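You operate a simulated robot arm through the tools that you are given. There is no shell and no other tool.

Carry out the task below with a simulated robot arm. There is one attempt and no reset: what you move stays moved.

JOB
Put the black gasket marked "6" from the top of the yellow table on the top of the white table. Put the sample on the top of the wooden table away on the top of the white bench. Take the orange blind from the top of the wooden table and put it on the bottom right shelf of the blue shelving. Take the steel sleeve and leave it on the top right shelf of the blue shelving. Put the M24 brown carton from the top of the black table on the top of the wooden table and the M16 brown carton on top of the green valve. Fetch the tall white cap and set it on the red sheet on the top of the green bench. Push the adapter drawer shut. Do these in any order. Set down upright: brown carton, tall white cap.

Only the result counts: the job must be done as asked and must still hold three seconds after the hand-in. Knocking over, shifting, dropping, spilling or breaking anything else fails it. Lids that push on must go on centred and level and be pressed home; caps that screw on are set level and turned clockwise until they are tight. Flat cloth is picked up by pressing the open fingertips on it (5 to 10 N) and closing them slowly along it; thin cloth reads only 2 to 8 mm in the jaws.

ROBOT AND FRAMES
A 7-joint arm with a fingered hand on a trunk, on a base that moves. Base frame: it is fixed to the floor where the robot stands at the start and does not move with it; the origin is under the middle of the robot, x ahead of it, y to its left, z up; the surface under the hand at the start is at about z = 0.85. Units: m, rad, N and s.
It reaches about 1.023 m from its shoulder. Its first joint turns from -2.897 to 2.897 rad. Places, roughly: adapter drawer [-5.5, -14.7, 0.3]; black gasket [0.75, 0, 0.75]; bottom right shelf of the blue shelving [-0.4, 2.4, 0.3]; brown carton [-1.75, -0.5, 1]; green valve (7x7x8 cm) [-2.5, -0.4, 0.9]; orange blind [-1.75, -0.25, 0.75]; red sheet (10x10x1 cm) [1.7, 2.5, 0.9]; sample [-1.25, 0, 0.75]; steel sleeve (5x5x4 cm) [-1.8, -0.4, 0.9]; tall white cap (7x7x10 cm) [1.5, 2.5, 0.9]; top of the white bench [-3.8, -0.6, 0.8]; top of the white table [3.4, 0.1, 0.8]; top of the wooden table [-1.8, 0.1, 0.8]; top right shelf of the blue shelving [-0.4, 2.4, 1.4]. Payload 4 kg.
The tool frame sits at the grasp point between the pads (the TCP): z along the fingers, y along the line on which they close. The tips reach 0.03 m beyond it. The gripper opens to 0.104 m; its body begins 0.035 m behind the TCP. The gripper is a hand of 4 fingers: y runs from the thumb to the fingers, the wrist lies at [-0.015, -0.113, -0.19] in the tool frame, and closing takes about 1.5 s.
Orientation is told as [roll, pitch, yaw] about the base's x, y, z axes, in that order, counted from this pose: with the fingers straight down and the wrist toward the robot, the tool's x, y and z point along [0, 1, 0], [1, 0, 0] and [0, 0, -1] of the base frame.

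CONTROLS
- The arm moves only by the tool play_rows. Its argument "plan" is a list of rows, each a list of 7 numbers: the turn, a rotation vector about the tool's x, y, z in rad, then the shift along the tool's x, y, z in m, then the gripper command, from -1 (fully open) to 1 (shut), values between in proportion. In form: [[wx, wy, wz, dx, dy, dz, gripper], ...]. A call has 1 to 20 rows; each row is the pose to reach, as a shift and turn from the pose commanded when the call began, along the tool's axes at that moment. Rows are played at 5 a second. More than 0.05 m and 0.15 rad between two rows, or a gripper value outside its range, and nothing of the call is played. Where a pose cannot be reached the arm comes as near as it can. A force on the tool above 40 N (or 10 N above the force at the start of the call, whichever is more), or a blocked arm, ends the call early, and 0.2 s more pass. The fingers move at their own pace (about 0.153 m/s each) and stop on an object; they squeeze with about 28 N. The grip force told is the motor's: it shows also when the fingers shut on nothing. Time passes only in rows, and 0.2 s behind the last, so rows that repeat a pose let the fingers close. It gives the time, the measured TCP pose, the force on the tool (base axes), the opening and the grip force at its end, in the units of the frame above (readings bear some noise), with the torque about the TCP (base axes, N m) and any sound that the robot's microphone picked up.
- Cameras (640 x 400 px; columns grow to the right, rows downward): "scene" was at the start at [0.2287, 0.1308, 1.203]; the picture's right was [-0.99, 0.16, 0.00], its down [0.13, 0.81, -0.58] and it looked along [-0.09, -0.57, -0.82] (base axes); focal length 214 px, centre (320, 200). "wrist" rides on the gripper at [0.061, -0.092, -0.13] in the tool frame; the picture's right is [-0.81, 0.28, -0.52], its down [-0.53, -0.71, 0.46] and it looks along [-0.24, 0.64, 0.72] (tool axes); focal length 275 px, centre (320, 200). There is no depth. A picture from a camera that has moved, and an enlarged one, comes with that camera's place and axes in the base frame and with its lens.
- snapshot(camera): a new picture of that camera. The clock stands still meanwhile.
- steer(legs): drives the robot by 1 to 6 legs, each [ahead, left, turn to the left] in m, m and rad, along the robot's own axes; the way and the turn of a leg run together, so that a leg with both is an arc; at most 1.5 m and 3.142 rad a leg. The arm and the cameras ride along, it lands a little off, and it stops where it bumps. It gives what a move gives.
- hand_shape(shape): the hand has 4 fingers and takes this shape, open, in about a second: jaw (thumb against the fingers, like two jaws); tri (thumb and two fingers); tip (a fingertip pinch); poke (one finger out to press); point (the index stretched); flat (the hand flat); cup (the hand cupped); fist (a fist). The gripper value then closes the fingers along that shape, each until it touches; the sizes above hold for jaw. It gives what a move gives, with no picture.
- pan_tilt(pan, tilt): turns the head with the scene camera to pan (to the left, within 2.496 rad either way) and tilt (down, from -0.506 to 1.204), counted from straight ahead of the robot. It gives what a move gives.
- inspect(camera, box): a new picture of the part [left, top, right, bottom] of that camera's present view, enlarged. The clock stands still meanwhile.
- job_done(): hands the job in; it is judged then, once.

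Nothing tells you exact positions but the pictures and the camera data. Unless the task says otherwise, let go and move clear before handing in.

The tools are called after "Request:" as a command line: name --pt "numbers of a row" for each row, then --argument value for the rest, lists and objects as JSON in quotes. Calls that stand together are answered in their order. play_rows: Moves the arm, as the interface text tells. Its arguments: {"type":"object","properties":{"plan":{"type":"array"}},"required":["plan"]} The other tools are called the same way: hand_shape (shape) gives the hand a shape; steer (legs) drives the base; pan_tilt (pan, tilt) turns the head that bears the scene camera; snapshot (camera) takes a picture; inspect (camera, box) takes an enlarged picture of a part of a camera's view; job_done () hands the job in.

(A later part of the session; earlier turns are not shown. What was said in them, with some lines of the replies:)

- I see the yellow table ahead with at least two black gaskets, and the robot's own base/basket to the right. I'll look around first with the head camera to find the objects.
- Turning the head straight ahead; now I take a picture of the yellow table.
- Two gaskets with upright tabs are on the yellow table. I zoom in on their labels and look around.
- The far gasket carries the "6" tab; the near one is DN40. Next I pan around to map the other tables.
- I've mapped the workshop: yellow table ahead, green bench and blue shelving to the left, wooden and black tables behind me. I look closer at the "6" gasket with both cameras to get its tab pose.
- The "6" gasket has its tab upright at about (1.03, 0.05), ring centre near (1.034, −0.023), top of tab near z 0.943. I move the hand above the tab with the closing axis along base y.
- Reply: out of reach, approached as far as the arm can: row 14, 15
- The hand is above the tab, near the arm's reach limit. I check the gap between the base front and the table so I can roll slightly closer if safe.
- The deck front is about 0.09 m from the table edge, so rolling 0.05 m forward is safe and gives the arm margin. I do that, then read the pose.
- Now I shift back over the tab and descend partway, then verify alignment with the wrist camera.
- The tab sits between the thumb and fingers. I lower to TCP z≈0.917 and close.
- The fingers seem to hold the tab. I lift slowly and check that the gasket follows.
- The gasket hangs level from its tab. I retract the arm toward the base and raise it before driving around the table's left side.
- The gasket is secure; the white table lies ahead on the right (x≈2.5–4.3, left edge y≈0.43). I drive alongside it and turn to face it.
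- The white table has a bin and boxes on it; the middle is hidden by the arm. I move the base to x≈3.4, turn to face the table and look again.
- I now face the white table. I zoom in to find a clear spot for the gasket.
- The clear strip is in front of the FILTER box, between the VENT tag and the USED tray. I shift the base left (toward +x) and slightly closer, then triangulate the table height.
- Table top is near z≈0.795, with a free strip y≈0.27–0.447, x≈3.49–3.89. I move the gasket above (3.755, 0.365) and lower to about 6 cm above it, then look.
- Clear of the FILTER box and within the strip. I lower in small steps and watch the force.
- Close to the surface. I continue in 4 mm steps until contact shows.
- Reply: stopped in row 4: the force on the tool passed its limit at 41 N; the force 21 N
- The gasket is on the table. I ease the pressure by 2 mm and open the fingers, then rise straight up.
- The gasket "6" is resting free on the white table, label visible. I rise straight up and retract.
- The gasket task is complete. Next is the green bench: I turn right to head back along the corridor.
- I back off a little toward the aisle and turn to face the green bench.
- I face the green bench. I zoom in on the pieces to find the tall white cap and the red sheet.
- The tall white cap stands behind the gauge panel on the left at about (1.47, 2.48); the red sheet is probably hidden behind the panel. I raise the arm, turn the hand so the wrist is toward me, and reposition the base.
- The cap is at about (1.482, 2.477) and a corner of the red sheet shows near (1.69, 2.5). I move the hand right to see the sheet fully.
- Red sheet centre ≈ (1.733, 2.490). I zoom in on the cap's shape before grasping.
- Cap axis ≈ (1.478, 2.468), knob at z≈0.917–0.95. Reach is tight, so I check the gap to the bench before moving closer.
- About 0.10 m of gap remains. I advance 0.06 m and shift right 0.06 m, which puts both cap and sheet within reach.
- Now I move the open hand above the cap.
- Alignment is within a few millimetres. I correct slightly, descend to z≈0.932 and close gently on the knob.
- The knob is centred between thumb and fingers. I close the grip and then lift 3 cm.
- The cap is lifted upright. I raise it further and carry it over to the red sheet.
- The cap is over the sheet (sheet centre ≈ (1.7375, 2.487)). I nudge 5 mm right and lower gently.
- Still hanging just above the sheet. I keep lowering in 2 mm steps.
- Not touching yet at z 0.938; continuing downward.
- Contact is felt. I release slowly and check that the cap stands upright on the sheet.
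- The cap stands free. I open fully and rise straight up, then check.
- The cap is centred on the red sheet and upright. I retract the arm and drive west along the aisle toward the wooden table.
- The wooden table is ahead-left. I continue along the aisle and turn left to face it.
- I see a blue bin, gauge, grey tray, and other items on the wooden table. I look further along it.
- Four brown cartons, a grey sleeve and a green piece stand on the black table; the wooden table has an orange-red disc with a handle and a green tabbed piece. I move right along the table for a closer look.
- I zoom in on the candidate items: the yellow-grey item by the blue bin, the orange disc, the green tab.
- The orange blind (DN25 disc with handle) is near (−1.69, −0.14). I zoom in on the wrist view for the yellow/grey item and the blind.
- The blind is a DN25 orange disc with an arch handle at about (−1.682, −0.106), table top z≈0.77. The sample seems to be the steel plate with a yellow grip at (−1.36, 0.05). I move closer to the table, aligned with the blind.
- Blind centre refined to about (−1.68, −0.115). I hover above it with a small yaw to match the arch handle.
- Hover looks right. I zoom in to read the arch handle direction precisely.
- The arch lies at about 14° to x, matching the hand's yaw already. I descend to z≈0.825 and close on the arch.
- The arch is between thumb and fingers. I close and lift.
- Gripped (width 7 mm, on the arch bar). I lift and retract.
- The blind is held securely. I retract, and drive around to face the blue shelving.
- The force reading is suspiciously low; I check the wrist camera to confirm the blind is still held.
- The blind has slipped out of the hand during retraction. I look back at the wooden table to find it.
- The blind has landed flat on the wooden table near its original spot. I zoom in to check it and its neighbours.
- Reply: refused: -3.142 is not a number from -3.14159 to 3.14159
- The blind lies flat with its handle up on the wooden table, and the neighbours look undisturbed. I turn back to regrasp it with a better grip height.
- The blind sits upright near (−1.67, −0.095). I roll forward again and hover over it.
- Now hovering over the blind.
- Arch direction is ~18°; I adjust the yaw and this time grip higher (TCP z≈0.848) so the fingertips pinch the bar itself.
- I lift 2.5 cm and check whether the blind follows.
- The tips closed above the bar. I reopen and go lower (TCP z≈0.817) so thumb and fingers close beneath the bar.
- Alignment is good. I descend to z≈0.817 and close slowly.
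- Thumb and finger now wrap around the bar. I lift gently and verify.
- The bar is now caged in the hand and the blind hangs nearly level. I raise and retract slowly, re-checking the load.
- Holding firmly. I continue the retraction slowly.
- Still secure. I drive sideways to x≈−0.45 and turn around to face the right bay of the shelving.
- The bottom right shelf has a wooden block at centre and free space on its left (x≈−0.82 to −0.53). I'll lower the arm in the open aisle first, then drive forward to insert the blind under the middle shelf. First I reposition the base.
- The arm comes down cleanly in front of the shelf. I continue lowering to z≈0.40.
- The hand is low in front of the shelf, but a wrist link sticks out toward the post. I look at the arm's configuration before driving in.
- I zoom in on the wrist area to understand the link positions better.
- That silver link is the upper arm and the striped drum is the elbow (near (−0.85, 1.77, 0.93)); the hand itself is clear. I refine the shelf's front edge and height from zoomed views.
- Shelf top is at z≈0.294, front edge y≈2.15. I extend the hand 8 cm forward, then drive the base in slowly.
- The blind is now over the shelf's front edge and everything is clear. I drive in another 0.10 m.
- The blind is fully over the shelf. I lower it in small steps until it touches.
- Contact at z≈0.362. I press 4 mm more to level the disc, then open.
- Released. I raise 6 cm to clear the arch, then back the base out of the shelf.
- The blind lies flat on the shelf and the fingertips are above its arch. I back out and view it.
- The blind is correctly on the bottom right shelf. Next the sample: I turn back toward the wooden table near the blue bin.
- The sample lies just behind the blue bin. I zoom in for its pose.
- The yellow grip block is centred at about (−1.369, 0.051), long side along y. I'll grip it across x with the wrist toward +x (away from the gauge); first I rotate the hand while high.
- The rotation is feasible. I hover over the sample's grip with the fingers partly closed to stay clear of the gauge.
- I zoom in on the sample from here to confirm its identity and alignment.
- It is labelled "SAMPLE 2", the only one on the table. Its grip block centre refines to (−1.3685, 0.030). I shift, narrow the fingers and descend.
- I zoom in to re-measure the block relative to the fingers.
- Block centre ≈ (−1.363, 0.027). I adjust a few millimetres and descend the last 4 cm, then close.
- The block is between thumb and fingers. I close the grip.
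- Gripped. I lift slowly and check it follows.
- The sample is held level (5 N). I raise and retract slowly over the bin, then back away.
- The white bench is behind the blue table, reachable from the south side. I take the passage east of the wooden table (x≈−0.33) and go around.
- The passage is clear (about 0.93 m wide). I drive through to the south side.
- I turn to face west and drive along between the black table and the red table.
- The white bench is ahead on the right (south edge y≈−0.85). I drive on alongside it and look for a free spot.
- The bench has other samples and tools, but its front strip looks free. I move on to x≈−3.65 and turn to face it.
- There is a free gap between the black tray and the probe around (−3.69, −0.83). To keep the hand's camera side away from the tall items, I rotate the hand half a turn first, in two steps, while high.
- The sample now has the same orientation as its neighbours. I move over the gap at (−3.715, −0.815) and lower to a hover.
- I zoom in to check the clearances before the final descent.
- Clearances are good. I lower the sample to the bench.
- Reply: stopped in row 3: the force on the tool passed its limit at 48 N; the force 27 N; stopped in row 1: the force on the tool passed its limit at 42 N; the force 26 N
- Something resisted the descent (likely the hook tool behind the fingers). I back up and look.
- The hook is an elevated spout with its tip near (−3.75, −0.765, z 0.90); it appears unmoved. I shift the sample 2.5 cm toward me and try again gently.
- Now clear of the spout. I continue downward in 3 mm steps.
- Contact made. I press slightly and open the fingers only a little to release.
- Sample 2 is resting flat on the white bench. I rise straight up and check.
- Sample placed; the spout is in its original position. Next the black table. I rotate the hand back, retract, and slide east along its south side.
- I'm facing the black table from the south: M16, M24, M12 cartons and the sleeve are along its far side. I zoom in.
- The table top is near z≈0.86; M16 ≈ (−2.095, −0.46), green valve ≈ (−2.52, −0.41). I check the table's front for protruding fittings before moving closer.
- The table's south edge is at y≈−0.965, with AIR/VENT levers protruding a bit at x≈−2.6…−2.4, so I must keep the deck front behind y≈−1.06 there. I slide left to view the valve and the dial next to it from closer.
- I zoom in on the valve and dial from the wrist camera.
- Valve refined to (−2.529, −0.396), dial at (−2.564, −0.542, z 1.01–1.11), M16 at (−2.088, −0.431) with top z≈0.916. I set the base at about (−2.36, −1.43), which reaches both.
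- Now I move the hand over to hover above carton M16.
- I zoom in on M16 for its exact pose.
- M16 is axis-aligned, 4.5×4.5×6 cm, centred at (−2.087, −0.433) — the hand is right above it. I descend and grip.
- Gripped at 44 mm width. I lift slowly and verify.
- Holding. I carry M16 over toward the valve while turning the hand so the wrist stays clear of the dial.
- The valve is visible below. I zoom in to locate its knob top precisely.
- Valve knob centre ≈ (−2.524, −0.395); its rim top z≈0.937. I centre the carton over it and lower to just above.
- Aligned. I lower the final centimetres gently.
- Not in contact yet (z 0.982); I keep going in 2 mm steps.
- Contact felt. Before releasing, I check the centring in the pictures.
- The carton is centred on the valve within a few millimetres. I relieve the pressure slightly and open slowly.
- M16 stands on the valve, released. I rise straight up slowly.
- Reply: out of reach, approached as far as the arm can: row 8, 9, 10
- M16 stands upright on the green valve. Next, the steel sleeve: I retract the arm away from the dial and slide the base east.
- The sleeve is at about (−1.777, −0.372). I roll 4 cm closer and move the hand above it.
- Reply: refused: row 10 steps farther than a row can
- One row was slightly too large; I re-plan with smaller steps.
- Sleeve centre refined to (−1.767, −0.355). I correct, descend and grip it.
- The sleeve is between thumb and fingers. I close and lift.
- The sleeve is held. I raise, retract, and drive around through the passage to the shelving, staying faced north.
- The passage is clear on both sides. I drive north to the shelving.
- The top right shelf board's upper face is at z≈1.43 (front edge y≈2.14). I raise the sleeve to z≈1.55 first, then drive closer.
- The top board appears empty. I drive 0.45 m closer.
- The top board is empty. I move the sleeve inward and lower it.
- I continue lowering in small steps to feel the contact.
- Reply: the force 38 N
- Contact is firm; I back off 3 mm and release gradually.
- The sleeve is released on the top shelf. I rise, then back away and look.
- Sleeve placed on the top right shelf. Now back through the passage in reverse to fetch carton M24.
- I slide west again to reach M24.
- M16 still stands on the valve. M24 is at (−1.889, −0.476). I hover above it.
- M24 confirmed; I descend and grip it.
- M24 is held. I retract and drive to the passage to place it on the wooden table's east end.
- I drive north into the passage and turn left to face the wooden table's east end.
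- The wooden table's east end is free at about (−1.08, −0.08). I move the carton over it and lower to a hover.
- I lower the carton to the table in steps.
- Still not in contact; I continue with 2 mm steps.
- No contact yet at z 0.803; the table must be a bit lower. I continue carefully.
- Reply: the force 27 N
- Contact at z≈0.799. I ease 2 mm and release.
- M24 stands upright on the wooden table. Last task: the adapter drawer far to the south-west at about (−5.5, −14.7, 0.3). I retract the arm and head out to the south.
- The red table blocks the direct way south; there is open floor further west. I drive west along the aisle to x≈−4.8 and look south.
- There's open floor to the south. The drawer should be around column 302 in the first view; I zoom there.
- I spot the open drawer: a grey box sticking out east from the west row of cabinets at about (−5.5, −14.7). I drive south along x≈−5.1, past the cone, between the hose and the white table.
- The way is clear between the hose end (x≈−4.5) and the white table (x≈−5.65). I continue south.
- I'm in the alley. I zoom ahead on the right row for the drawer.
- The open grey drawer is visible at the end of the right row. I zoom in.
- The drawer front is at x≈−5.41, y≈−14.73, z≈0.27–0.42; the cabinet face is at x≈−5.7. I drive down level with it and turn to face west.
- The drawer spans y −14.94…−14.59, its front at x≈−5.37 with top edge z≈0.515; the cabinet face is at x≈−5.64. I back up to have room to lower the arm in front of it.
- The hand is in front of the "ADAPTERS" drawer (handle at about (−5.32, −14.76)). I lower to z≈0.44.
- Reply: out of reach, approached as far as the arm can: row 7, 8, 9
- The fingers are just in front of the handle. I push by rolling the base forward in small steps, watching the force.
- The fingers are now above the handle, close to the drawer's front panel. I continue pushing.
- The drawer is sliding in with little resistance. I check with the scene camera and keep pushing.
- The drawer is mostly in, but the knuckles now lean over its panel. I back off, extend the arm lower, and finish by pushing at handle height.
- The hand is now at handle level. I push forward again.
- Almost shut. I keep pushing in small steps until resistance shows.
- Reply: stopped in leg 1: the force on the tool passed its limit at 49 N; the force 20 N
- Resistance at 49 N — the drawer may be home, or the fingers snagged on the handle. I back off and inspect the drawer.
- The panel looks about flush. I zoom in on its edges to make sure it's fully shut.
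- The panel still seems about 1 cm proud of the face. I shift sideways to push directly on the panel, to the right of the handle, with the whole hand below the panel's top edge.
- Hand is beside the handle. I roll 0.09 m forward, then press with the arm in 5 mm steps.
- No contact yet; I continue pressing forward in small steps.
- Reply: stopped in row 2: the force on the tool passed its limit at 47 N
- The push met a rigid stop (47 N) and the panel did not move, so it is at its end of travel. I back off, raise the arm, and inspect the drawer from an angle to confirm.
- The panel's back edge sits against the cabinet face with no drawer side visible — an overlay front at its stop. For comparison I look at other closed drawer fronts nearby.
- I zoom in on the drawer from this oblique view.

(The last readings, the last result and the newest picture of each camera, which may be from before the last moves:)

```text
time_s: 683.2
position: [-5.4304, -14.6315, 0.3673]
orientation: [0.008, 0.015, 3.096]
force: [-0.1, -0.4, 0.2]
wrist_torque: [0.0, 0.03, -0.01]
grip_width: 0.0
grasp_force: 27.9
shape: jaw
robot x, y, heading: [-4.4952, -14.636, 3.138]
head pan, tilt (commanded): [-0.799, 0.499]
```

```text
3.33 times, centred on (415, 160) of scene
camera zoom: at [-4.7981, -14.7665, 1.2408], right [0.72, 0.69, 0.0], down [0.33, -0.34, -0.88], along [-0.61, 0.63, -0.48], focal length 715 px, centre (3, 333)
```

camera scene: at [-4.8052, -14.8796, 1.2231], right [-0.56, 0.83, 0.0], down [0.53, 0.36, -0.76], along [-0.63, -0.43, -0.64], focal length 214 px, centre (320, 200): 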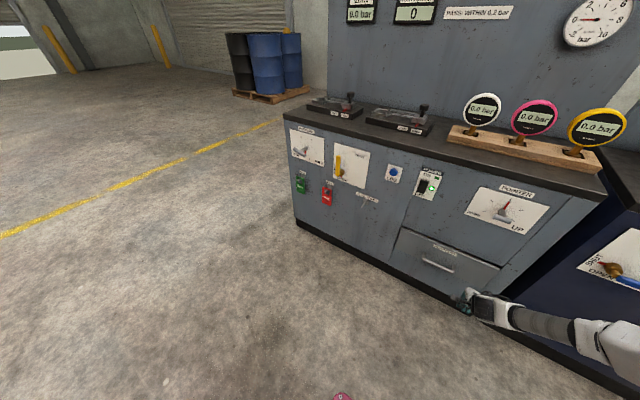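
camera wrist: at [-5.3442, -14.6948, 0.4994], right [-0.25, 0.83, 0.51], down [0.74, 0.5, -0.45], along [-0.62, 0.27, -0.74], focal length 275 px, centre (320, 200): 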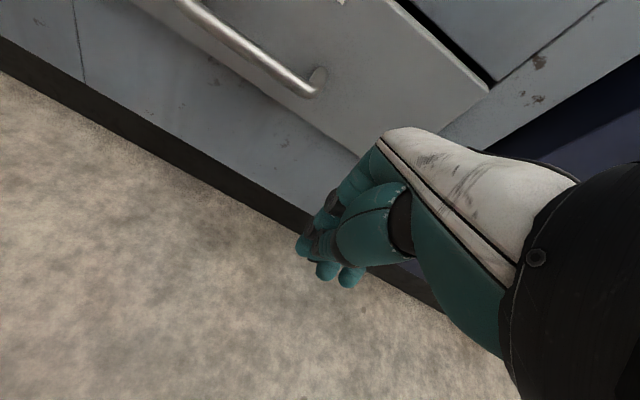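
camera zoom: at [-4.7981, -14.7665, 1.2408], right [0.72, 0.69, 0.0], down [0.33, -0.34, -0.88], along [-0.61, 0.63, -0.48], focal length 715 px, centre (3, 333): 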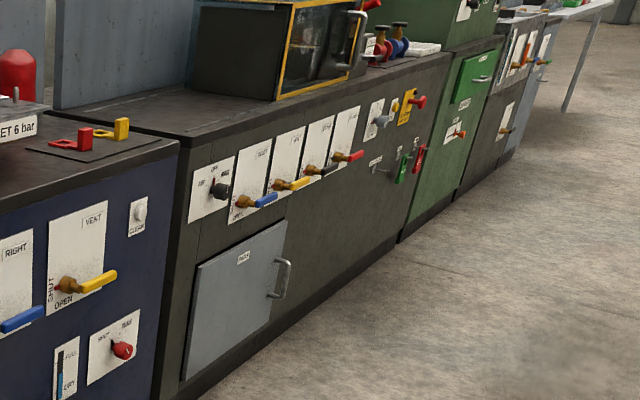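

The front sits like the other closed overlay doors nearby. To be certain, I press once more on the panel's left part, well inside its outline, and watch for any movement.

Request:
play_rows --pt "0 0 0 0 0 -0.01 1" --pt "0 0 0 0 0 -0.02 1" --pt "0 0 0 0 0 -0.03 1" --pt "0 0 0 0 0 -0.03 1"

Request:
steer --legs '[[0, 0.24, 0], [0.1, 0, 0]]'

Request:
pan_tilt --pan 0 --tilt 0.7

Request:
snapshot --camera "scene"

Request:
snapshot --camera "wrist"

```text
time_s: 684.2
position: [-5.4323, -14.6317, 0.3968]
orientation: [0.006, 0.014, 3.096]
force: [-0.1, 0.0, 0.0]
wrist_torque: [-0.02, 0.01, -0.01]
grip_width: 0.0
grasp_force: 28.2
shape: jaw
robot x, y, heading: [-4.4931, -14.6355, 3.136]
head pan, tilt (commanded): [-0.799, 0.499]
```

```text
time_s: 686.8
position: [-5.5327, -14.8731, 0.3968]
orientation: [0.007, 0.016, 3.097]
force: [-0.1, 0.3, -0.1]
wrist_torque: [-0.04, 0.02, 0.01]
grip_width: 0.0
grasp_force: 27.9
shape: jaw
robot x, y, heading: [-4.5948, -14.8733, 3.133]
head pan, tilt (commanded): [-0.799, 0.499]
```

```text
time_s: 687.9
position: [-5.533, -14.8728, 0.3971]
orientation: [0.006, 0.015, 3.097]
force: [0.2, 0.5, -0.1]
wrist_torque: [0.0, -0.02, 0.01]
grip_width: 0.0
grasp_force: 28.3
shape: jaw
robot x, y, heading: [-4.596, -14.8747, 3.137]
head pan, tilt (commanded): [0.0, 0.7]
```

```text
taken
camera scene: at [-4.921, -15.0734, 1.2231], right [0.01, 1.0, 0.0], down [0.64, 0.0, -0.77], along [-0.77, 0.0, -0.64], focal length 214 px, centre (320, 200)
```

scene: 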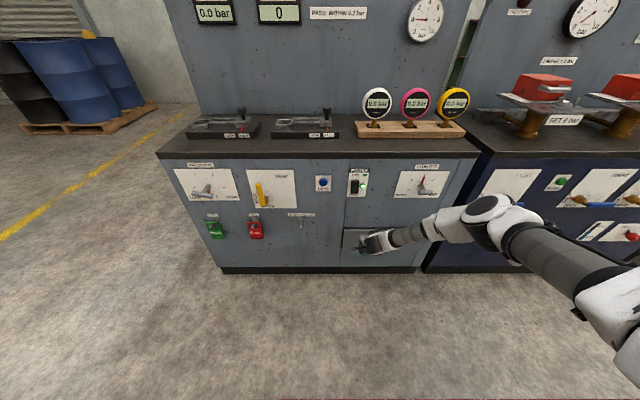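

```text
taken
camera wrist: at [-5.446, -14.9365, 0.5294], right [-0.25, 0.83, 0.51], down [0.74, 0.5, -0.45], along [-0.62, 0.27, -0.74], focal length 275 px, centre (320, 200)
```

wrist: 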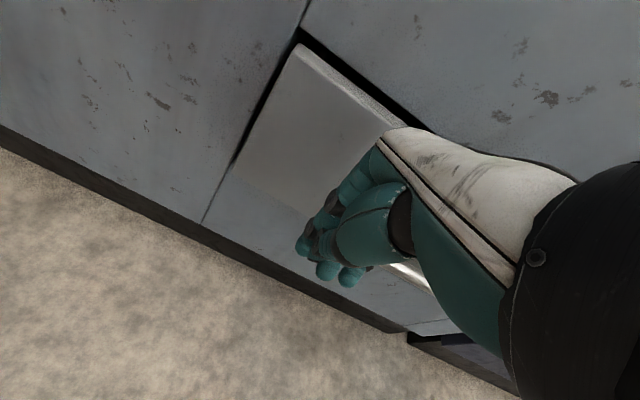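

I press on the left part of the panel in small steps.

Request:
play_rows --pt "0 0 0 0 0.006 0 1" --pt "0 0 0 0 0.012 0 1" --pt "0 0 0 0 0.018 0 1" --pt "0 0 0 0 0.024 0 1" --pt "0 0 0 0 0.03 0 1" --pt "0 0 0 0 0.036 0 1" --pt "0 0 0 0 0.042 0 1" --pt "0 0 0 0 0.048 0 1" --pt "0 0 0 0 0.054 0 1" --pt "0 0 0 0 0.06 0 1"

Request:
snapshot --camera "wrist"

Request:
inspect --camera "scene" --box '[310, 200, 470, 290]'

```text
time_s: 689.9
position: [-5.581, -14.8735, 0.3919]
orientation: [0.009, 0.022, 3.099]
force: [11.3, 0.3, 0.6]
wrist_torque: [-0.03, 0.56, -0.16]
grip_width: 0.0
grasp_force: 28.2
shape: jaw
robot x, y, heading: [-4.5934, -14.8798, 3.134]
head pan, tilt (commanded): [0.0, 0.7]
stopped in row 10: the force on the tool passed its limit at 52 N (the readings are from after the stop); the commanded pose is now the measured one
```

```text
taken
camera wrist: at [-5.4955, -14.9357, 0.5258], right [-0.25, 0.83, 0.5], down [0.75, 0.5, -0.44], along [-0.62, 0.27, -0.74], focal length 275 px, centre (320, 200)
```

wrist: 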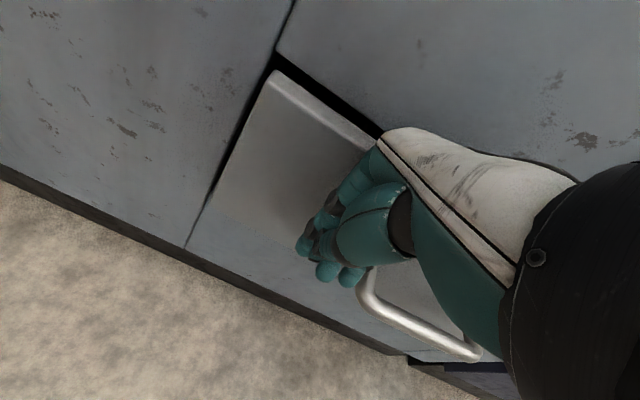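

```text
4.00 times, centred on (390, 245) of scene
camera zoom: at [-4.9203, -15.0734, 1.2232], right [0.0, 1.0, 0.0], down [0.64, 0.0, -0.76], along [-0.76, 0.0, -0.64], focal length 858 px, centre (40, 20)
```

zoom: 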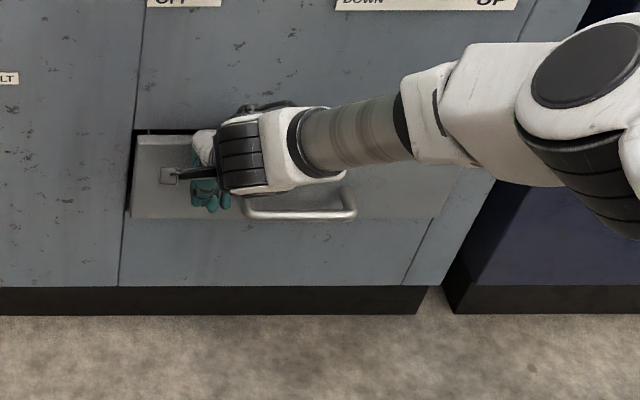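

Again a rigid stop at the same place — the drawer is fully shut. I withdraw the hand and take a final look.

Request:
steer --legs '[[-0.25, 0, 0]]'

Request:
play_rows --pt "0 0 0 0 0 -0.04 1" --pt "0 0 0 0 0 -0.08 1" --pt "0 0 0 0 0 -0.12 1" --pt "0 0 0 0 0 -0.16 1" --pt "0 0 0 0 0 -0.2 1" --pt "0 0 0 0 0 -0.24 1" --pt "0 0 0 0 0 -0.28 1" --pt "0 0 0 0 0 -0.32 0" --pt "0 0 0 0 0 -0.36 -1" --pt "0 0 0 0 -0.02 -0.4 -1" --pt "0 0 0 0 -0.04 -0.44 -1" --pt "0 0 0 0 -0.06 -0.48 -1" --pt "0 0 0 0 -0.08 -0.52 -1" --pt "0 0 0 0 -0.1 -0.56 -1" --pt "0 0 0 0 -0.12 -0.6 -1" --pt "0 0 0 0 -0.14 -0.64 -1" --pt "0 0 0 0 -0.16 -0.68 -1" --pt "0 0 0 0 -0.16 -0.7 -1"

Request:
snapshot --camera "scene"

Request:
inspect --camera "scene" --box '[310, 190, 450, 290]'

```text
time_s: 691.7
position: [-5.3349, -14.8711, 0.3952]
orientation: [0.006, 0.022, 3.094]
force: [-0.6, 0.4, 0.1]
wrist_torque: [0.0, 0.02, -0.03]
grip_width: 0.0001
grasp_force: 27.9
shape: jaw
robot x, y, heading: [-4.3464, -14.8832, 3.135]
head pan, tilt (commanded): [0.0, 0.7]
```

```text
time_s: 695.5
position: [-5.1887, -14.8751, 1.098]
orientation: [0.008, 0.021, 3.093]
force: [-0.5, -0.1, -0.5]
wrist_torque: [-0.02, 0.02, -0.01]
grip_width: 0.1036
grasp_force: 0.0
shape: jaw
robot x, y, heading: [-4.341, -14.8801, 3.134]
head pan, tilt (commanded): [0.0, 0.7]
```

```text
taken
camera scene: at [-4.672, -15.0741, 1.2231], right [0.01, 1.0, 0.0], down [0.64, 0.0, -0.76], along [-0.76, 0.01, -0.64], focal length 214 px, centre (320, 200)
```

scene: 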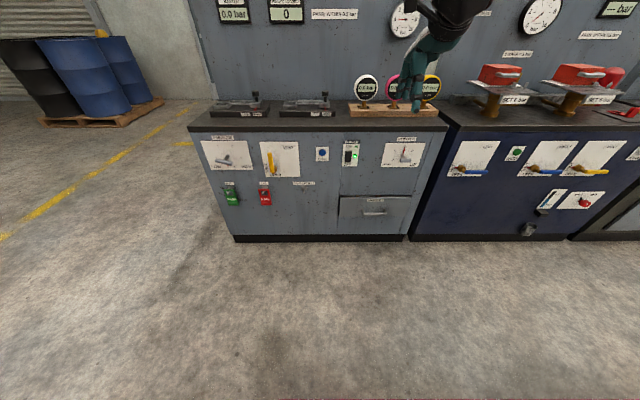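

```text
4.00 times, centred on (380, 240) of scene
camera zoom: at [-4.672, -15.0741, 1.2231], right [0.01, 1.0, 0.0], down [0.64, 0.0, -0.76], along [-0.76, 0.01, -0.64], focal length 858 px, centre (80, 40)
```

zoom: 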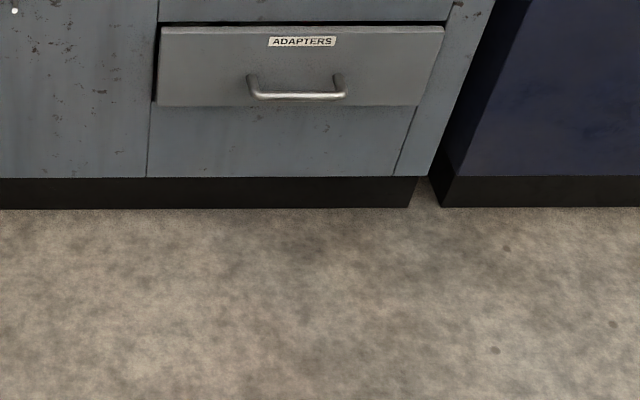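

All seven placements are done and the adapter drawer is shut, with the hand open and clear of everything. I hand the job in.

Request:
job_done

```text
The job is handed in.
```

I've handed the job in with every item placed and the drawer pushed shut. The hand-in returned no verdict, so the result rests on my own checks.

| Item | Where it is now | Check |
|---|---|---|
| Black gasket "6" | White table, in front of the FILTER box | Label visible, lying free |
| Tall white cap | Centred on the red sheet on the green bench | Upright |
| Orange blind (DN25) | Bottom right shelf of the blue shelving | Lying flat |
| Steel sleeve | Top right shelf of the blue shelving | Standing free |
| Sample (labelled "SAMPLE 2") | White bench, between the black tray and the probe | Lying flat |
| M16 carton | On top of the green valve | Upright, and still standing when I came back for M24 |
| M24 carton | East end of the wooden table | Upright |
| Adapter drawer | Shut | Met a rigid stop at about 50 N in three places |

Three things could matter to the judging:

- **Blind dropped once:** it slipped from my grip during the first lift and landed flat on the wooden table near where it started. Nothing around it looked disturbed, and I regrasped it for the move.
- **Spout touched:** while lowering the sample, the hand pressed against a fixed spout on the white bench, peaking at 48 N. In pictures before and after, the spout is in the same position.
- **Drawer front:** it sits about 1 cm proud of the cabinet face. Because it would not move any further, I took that as its closed position; the door next to it is an overlay front too.
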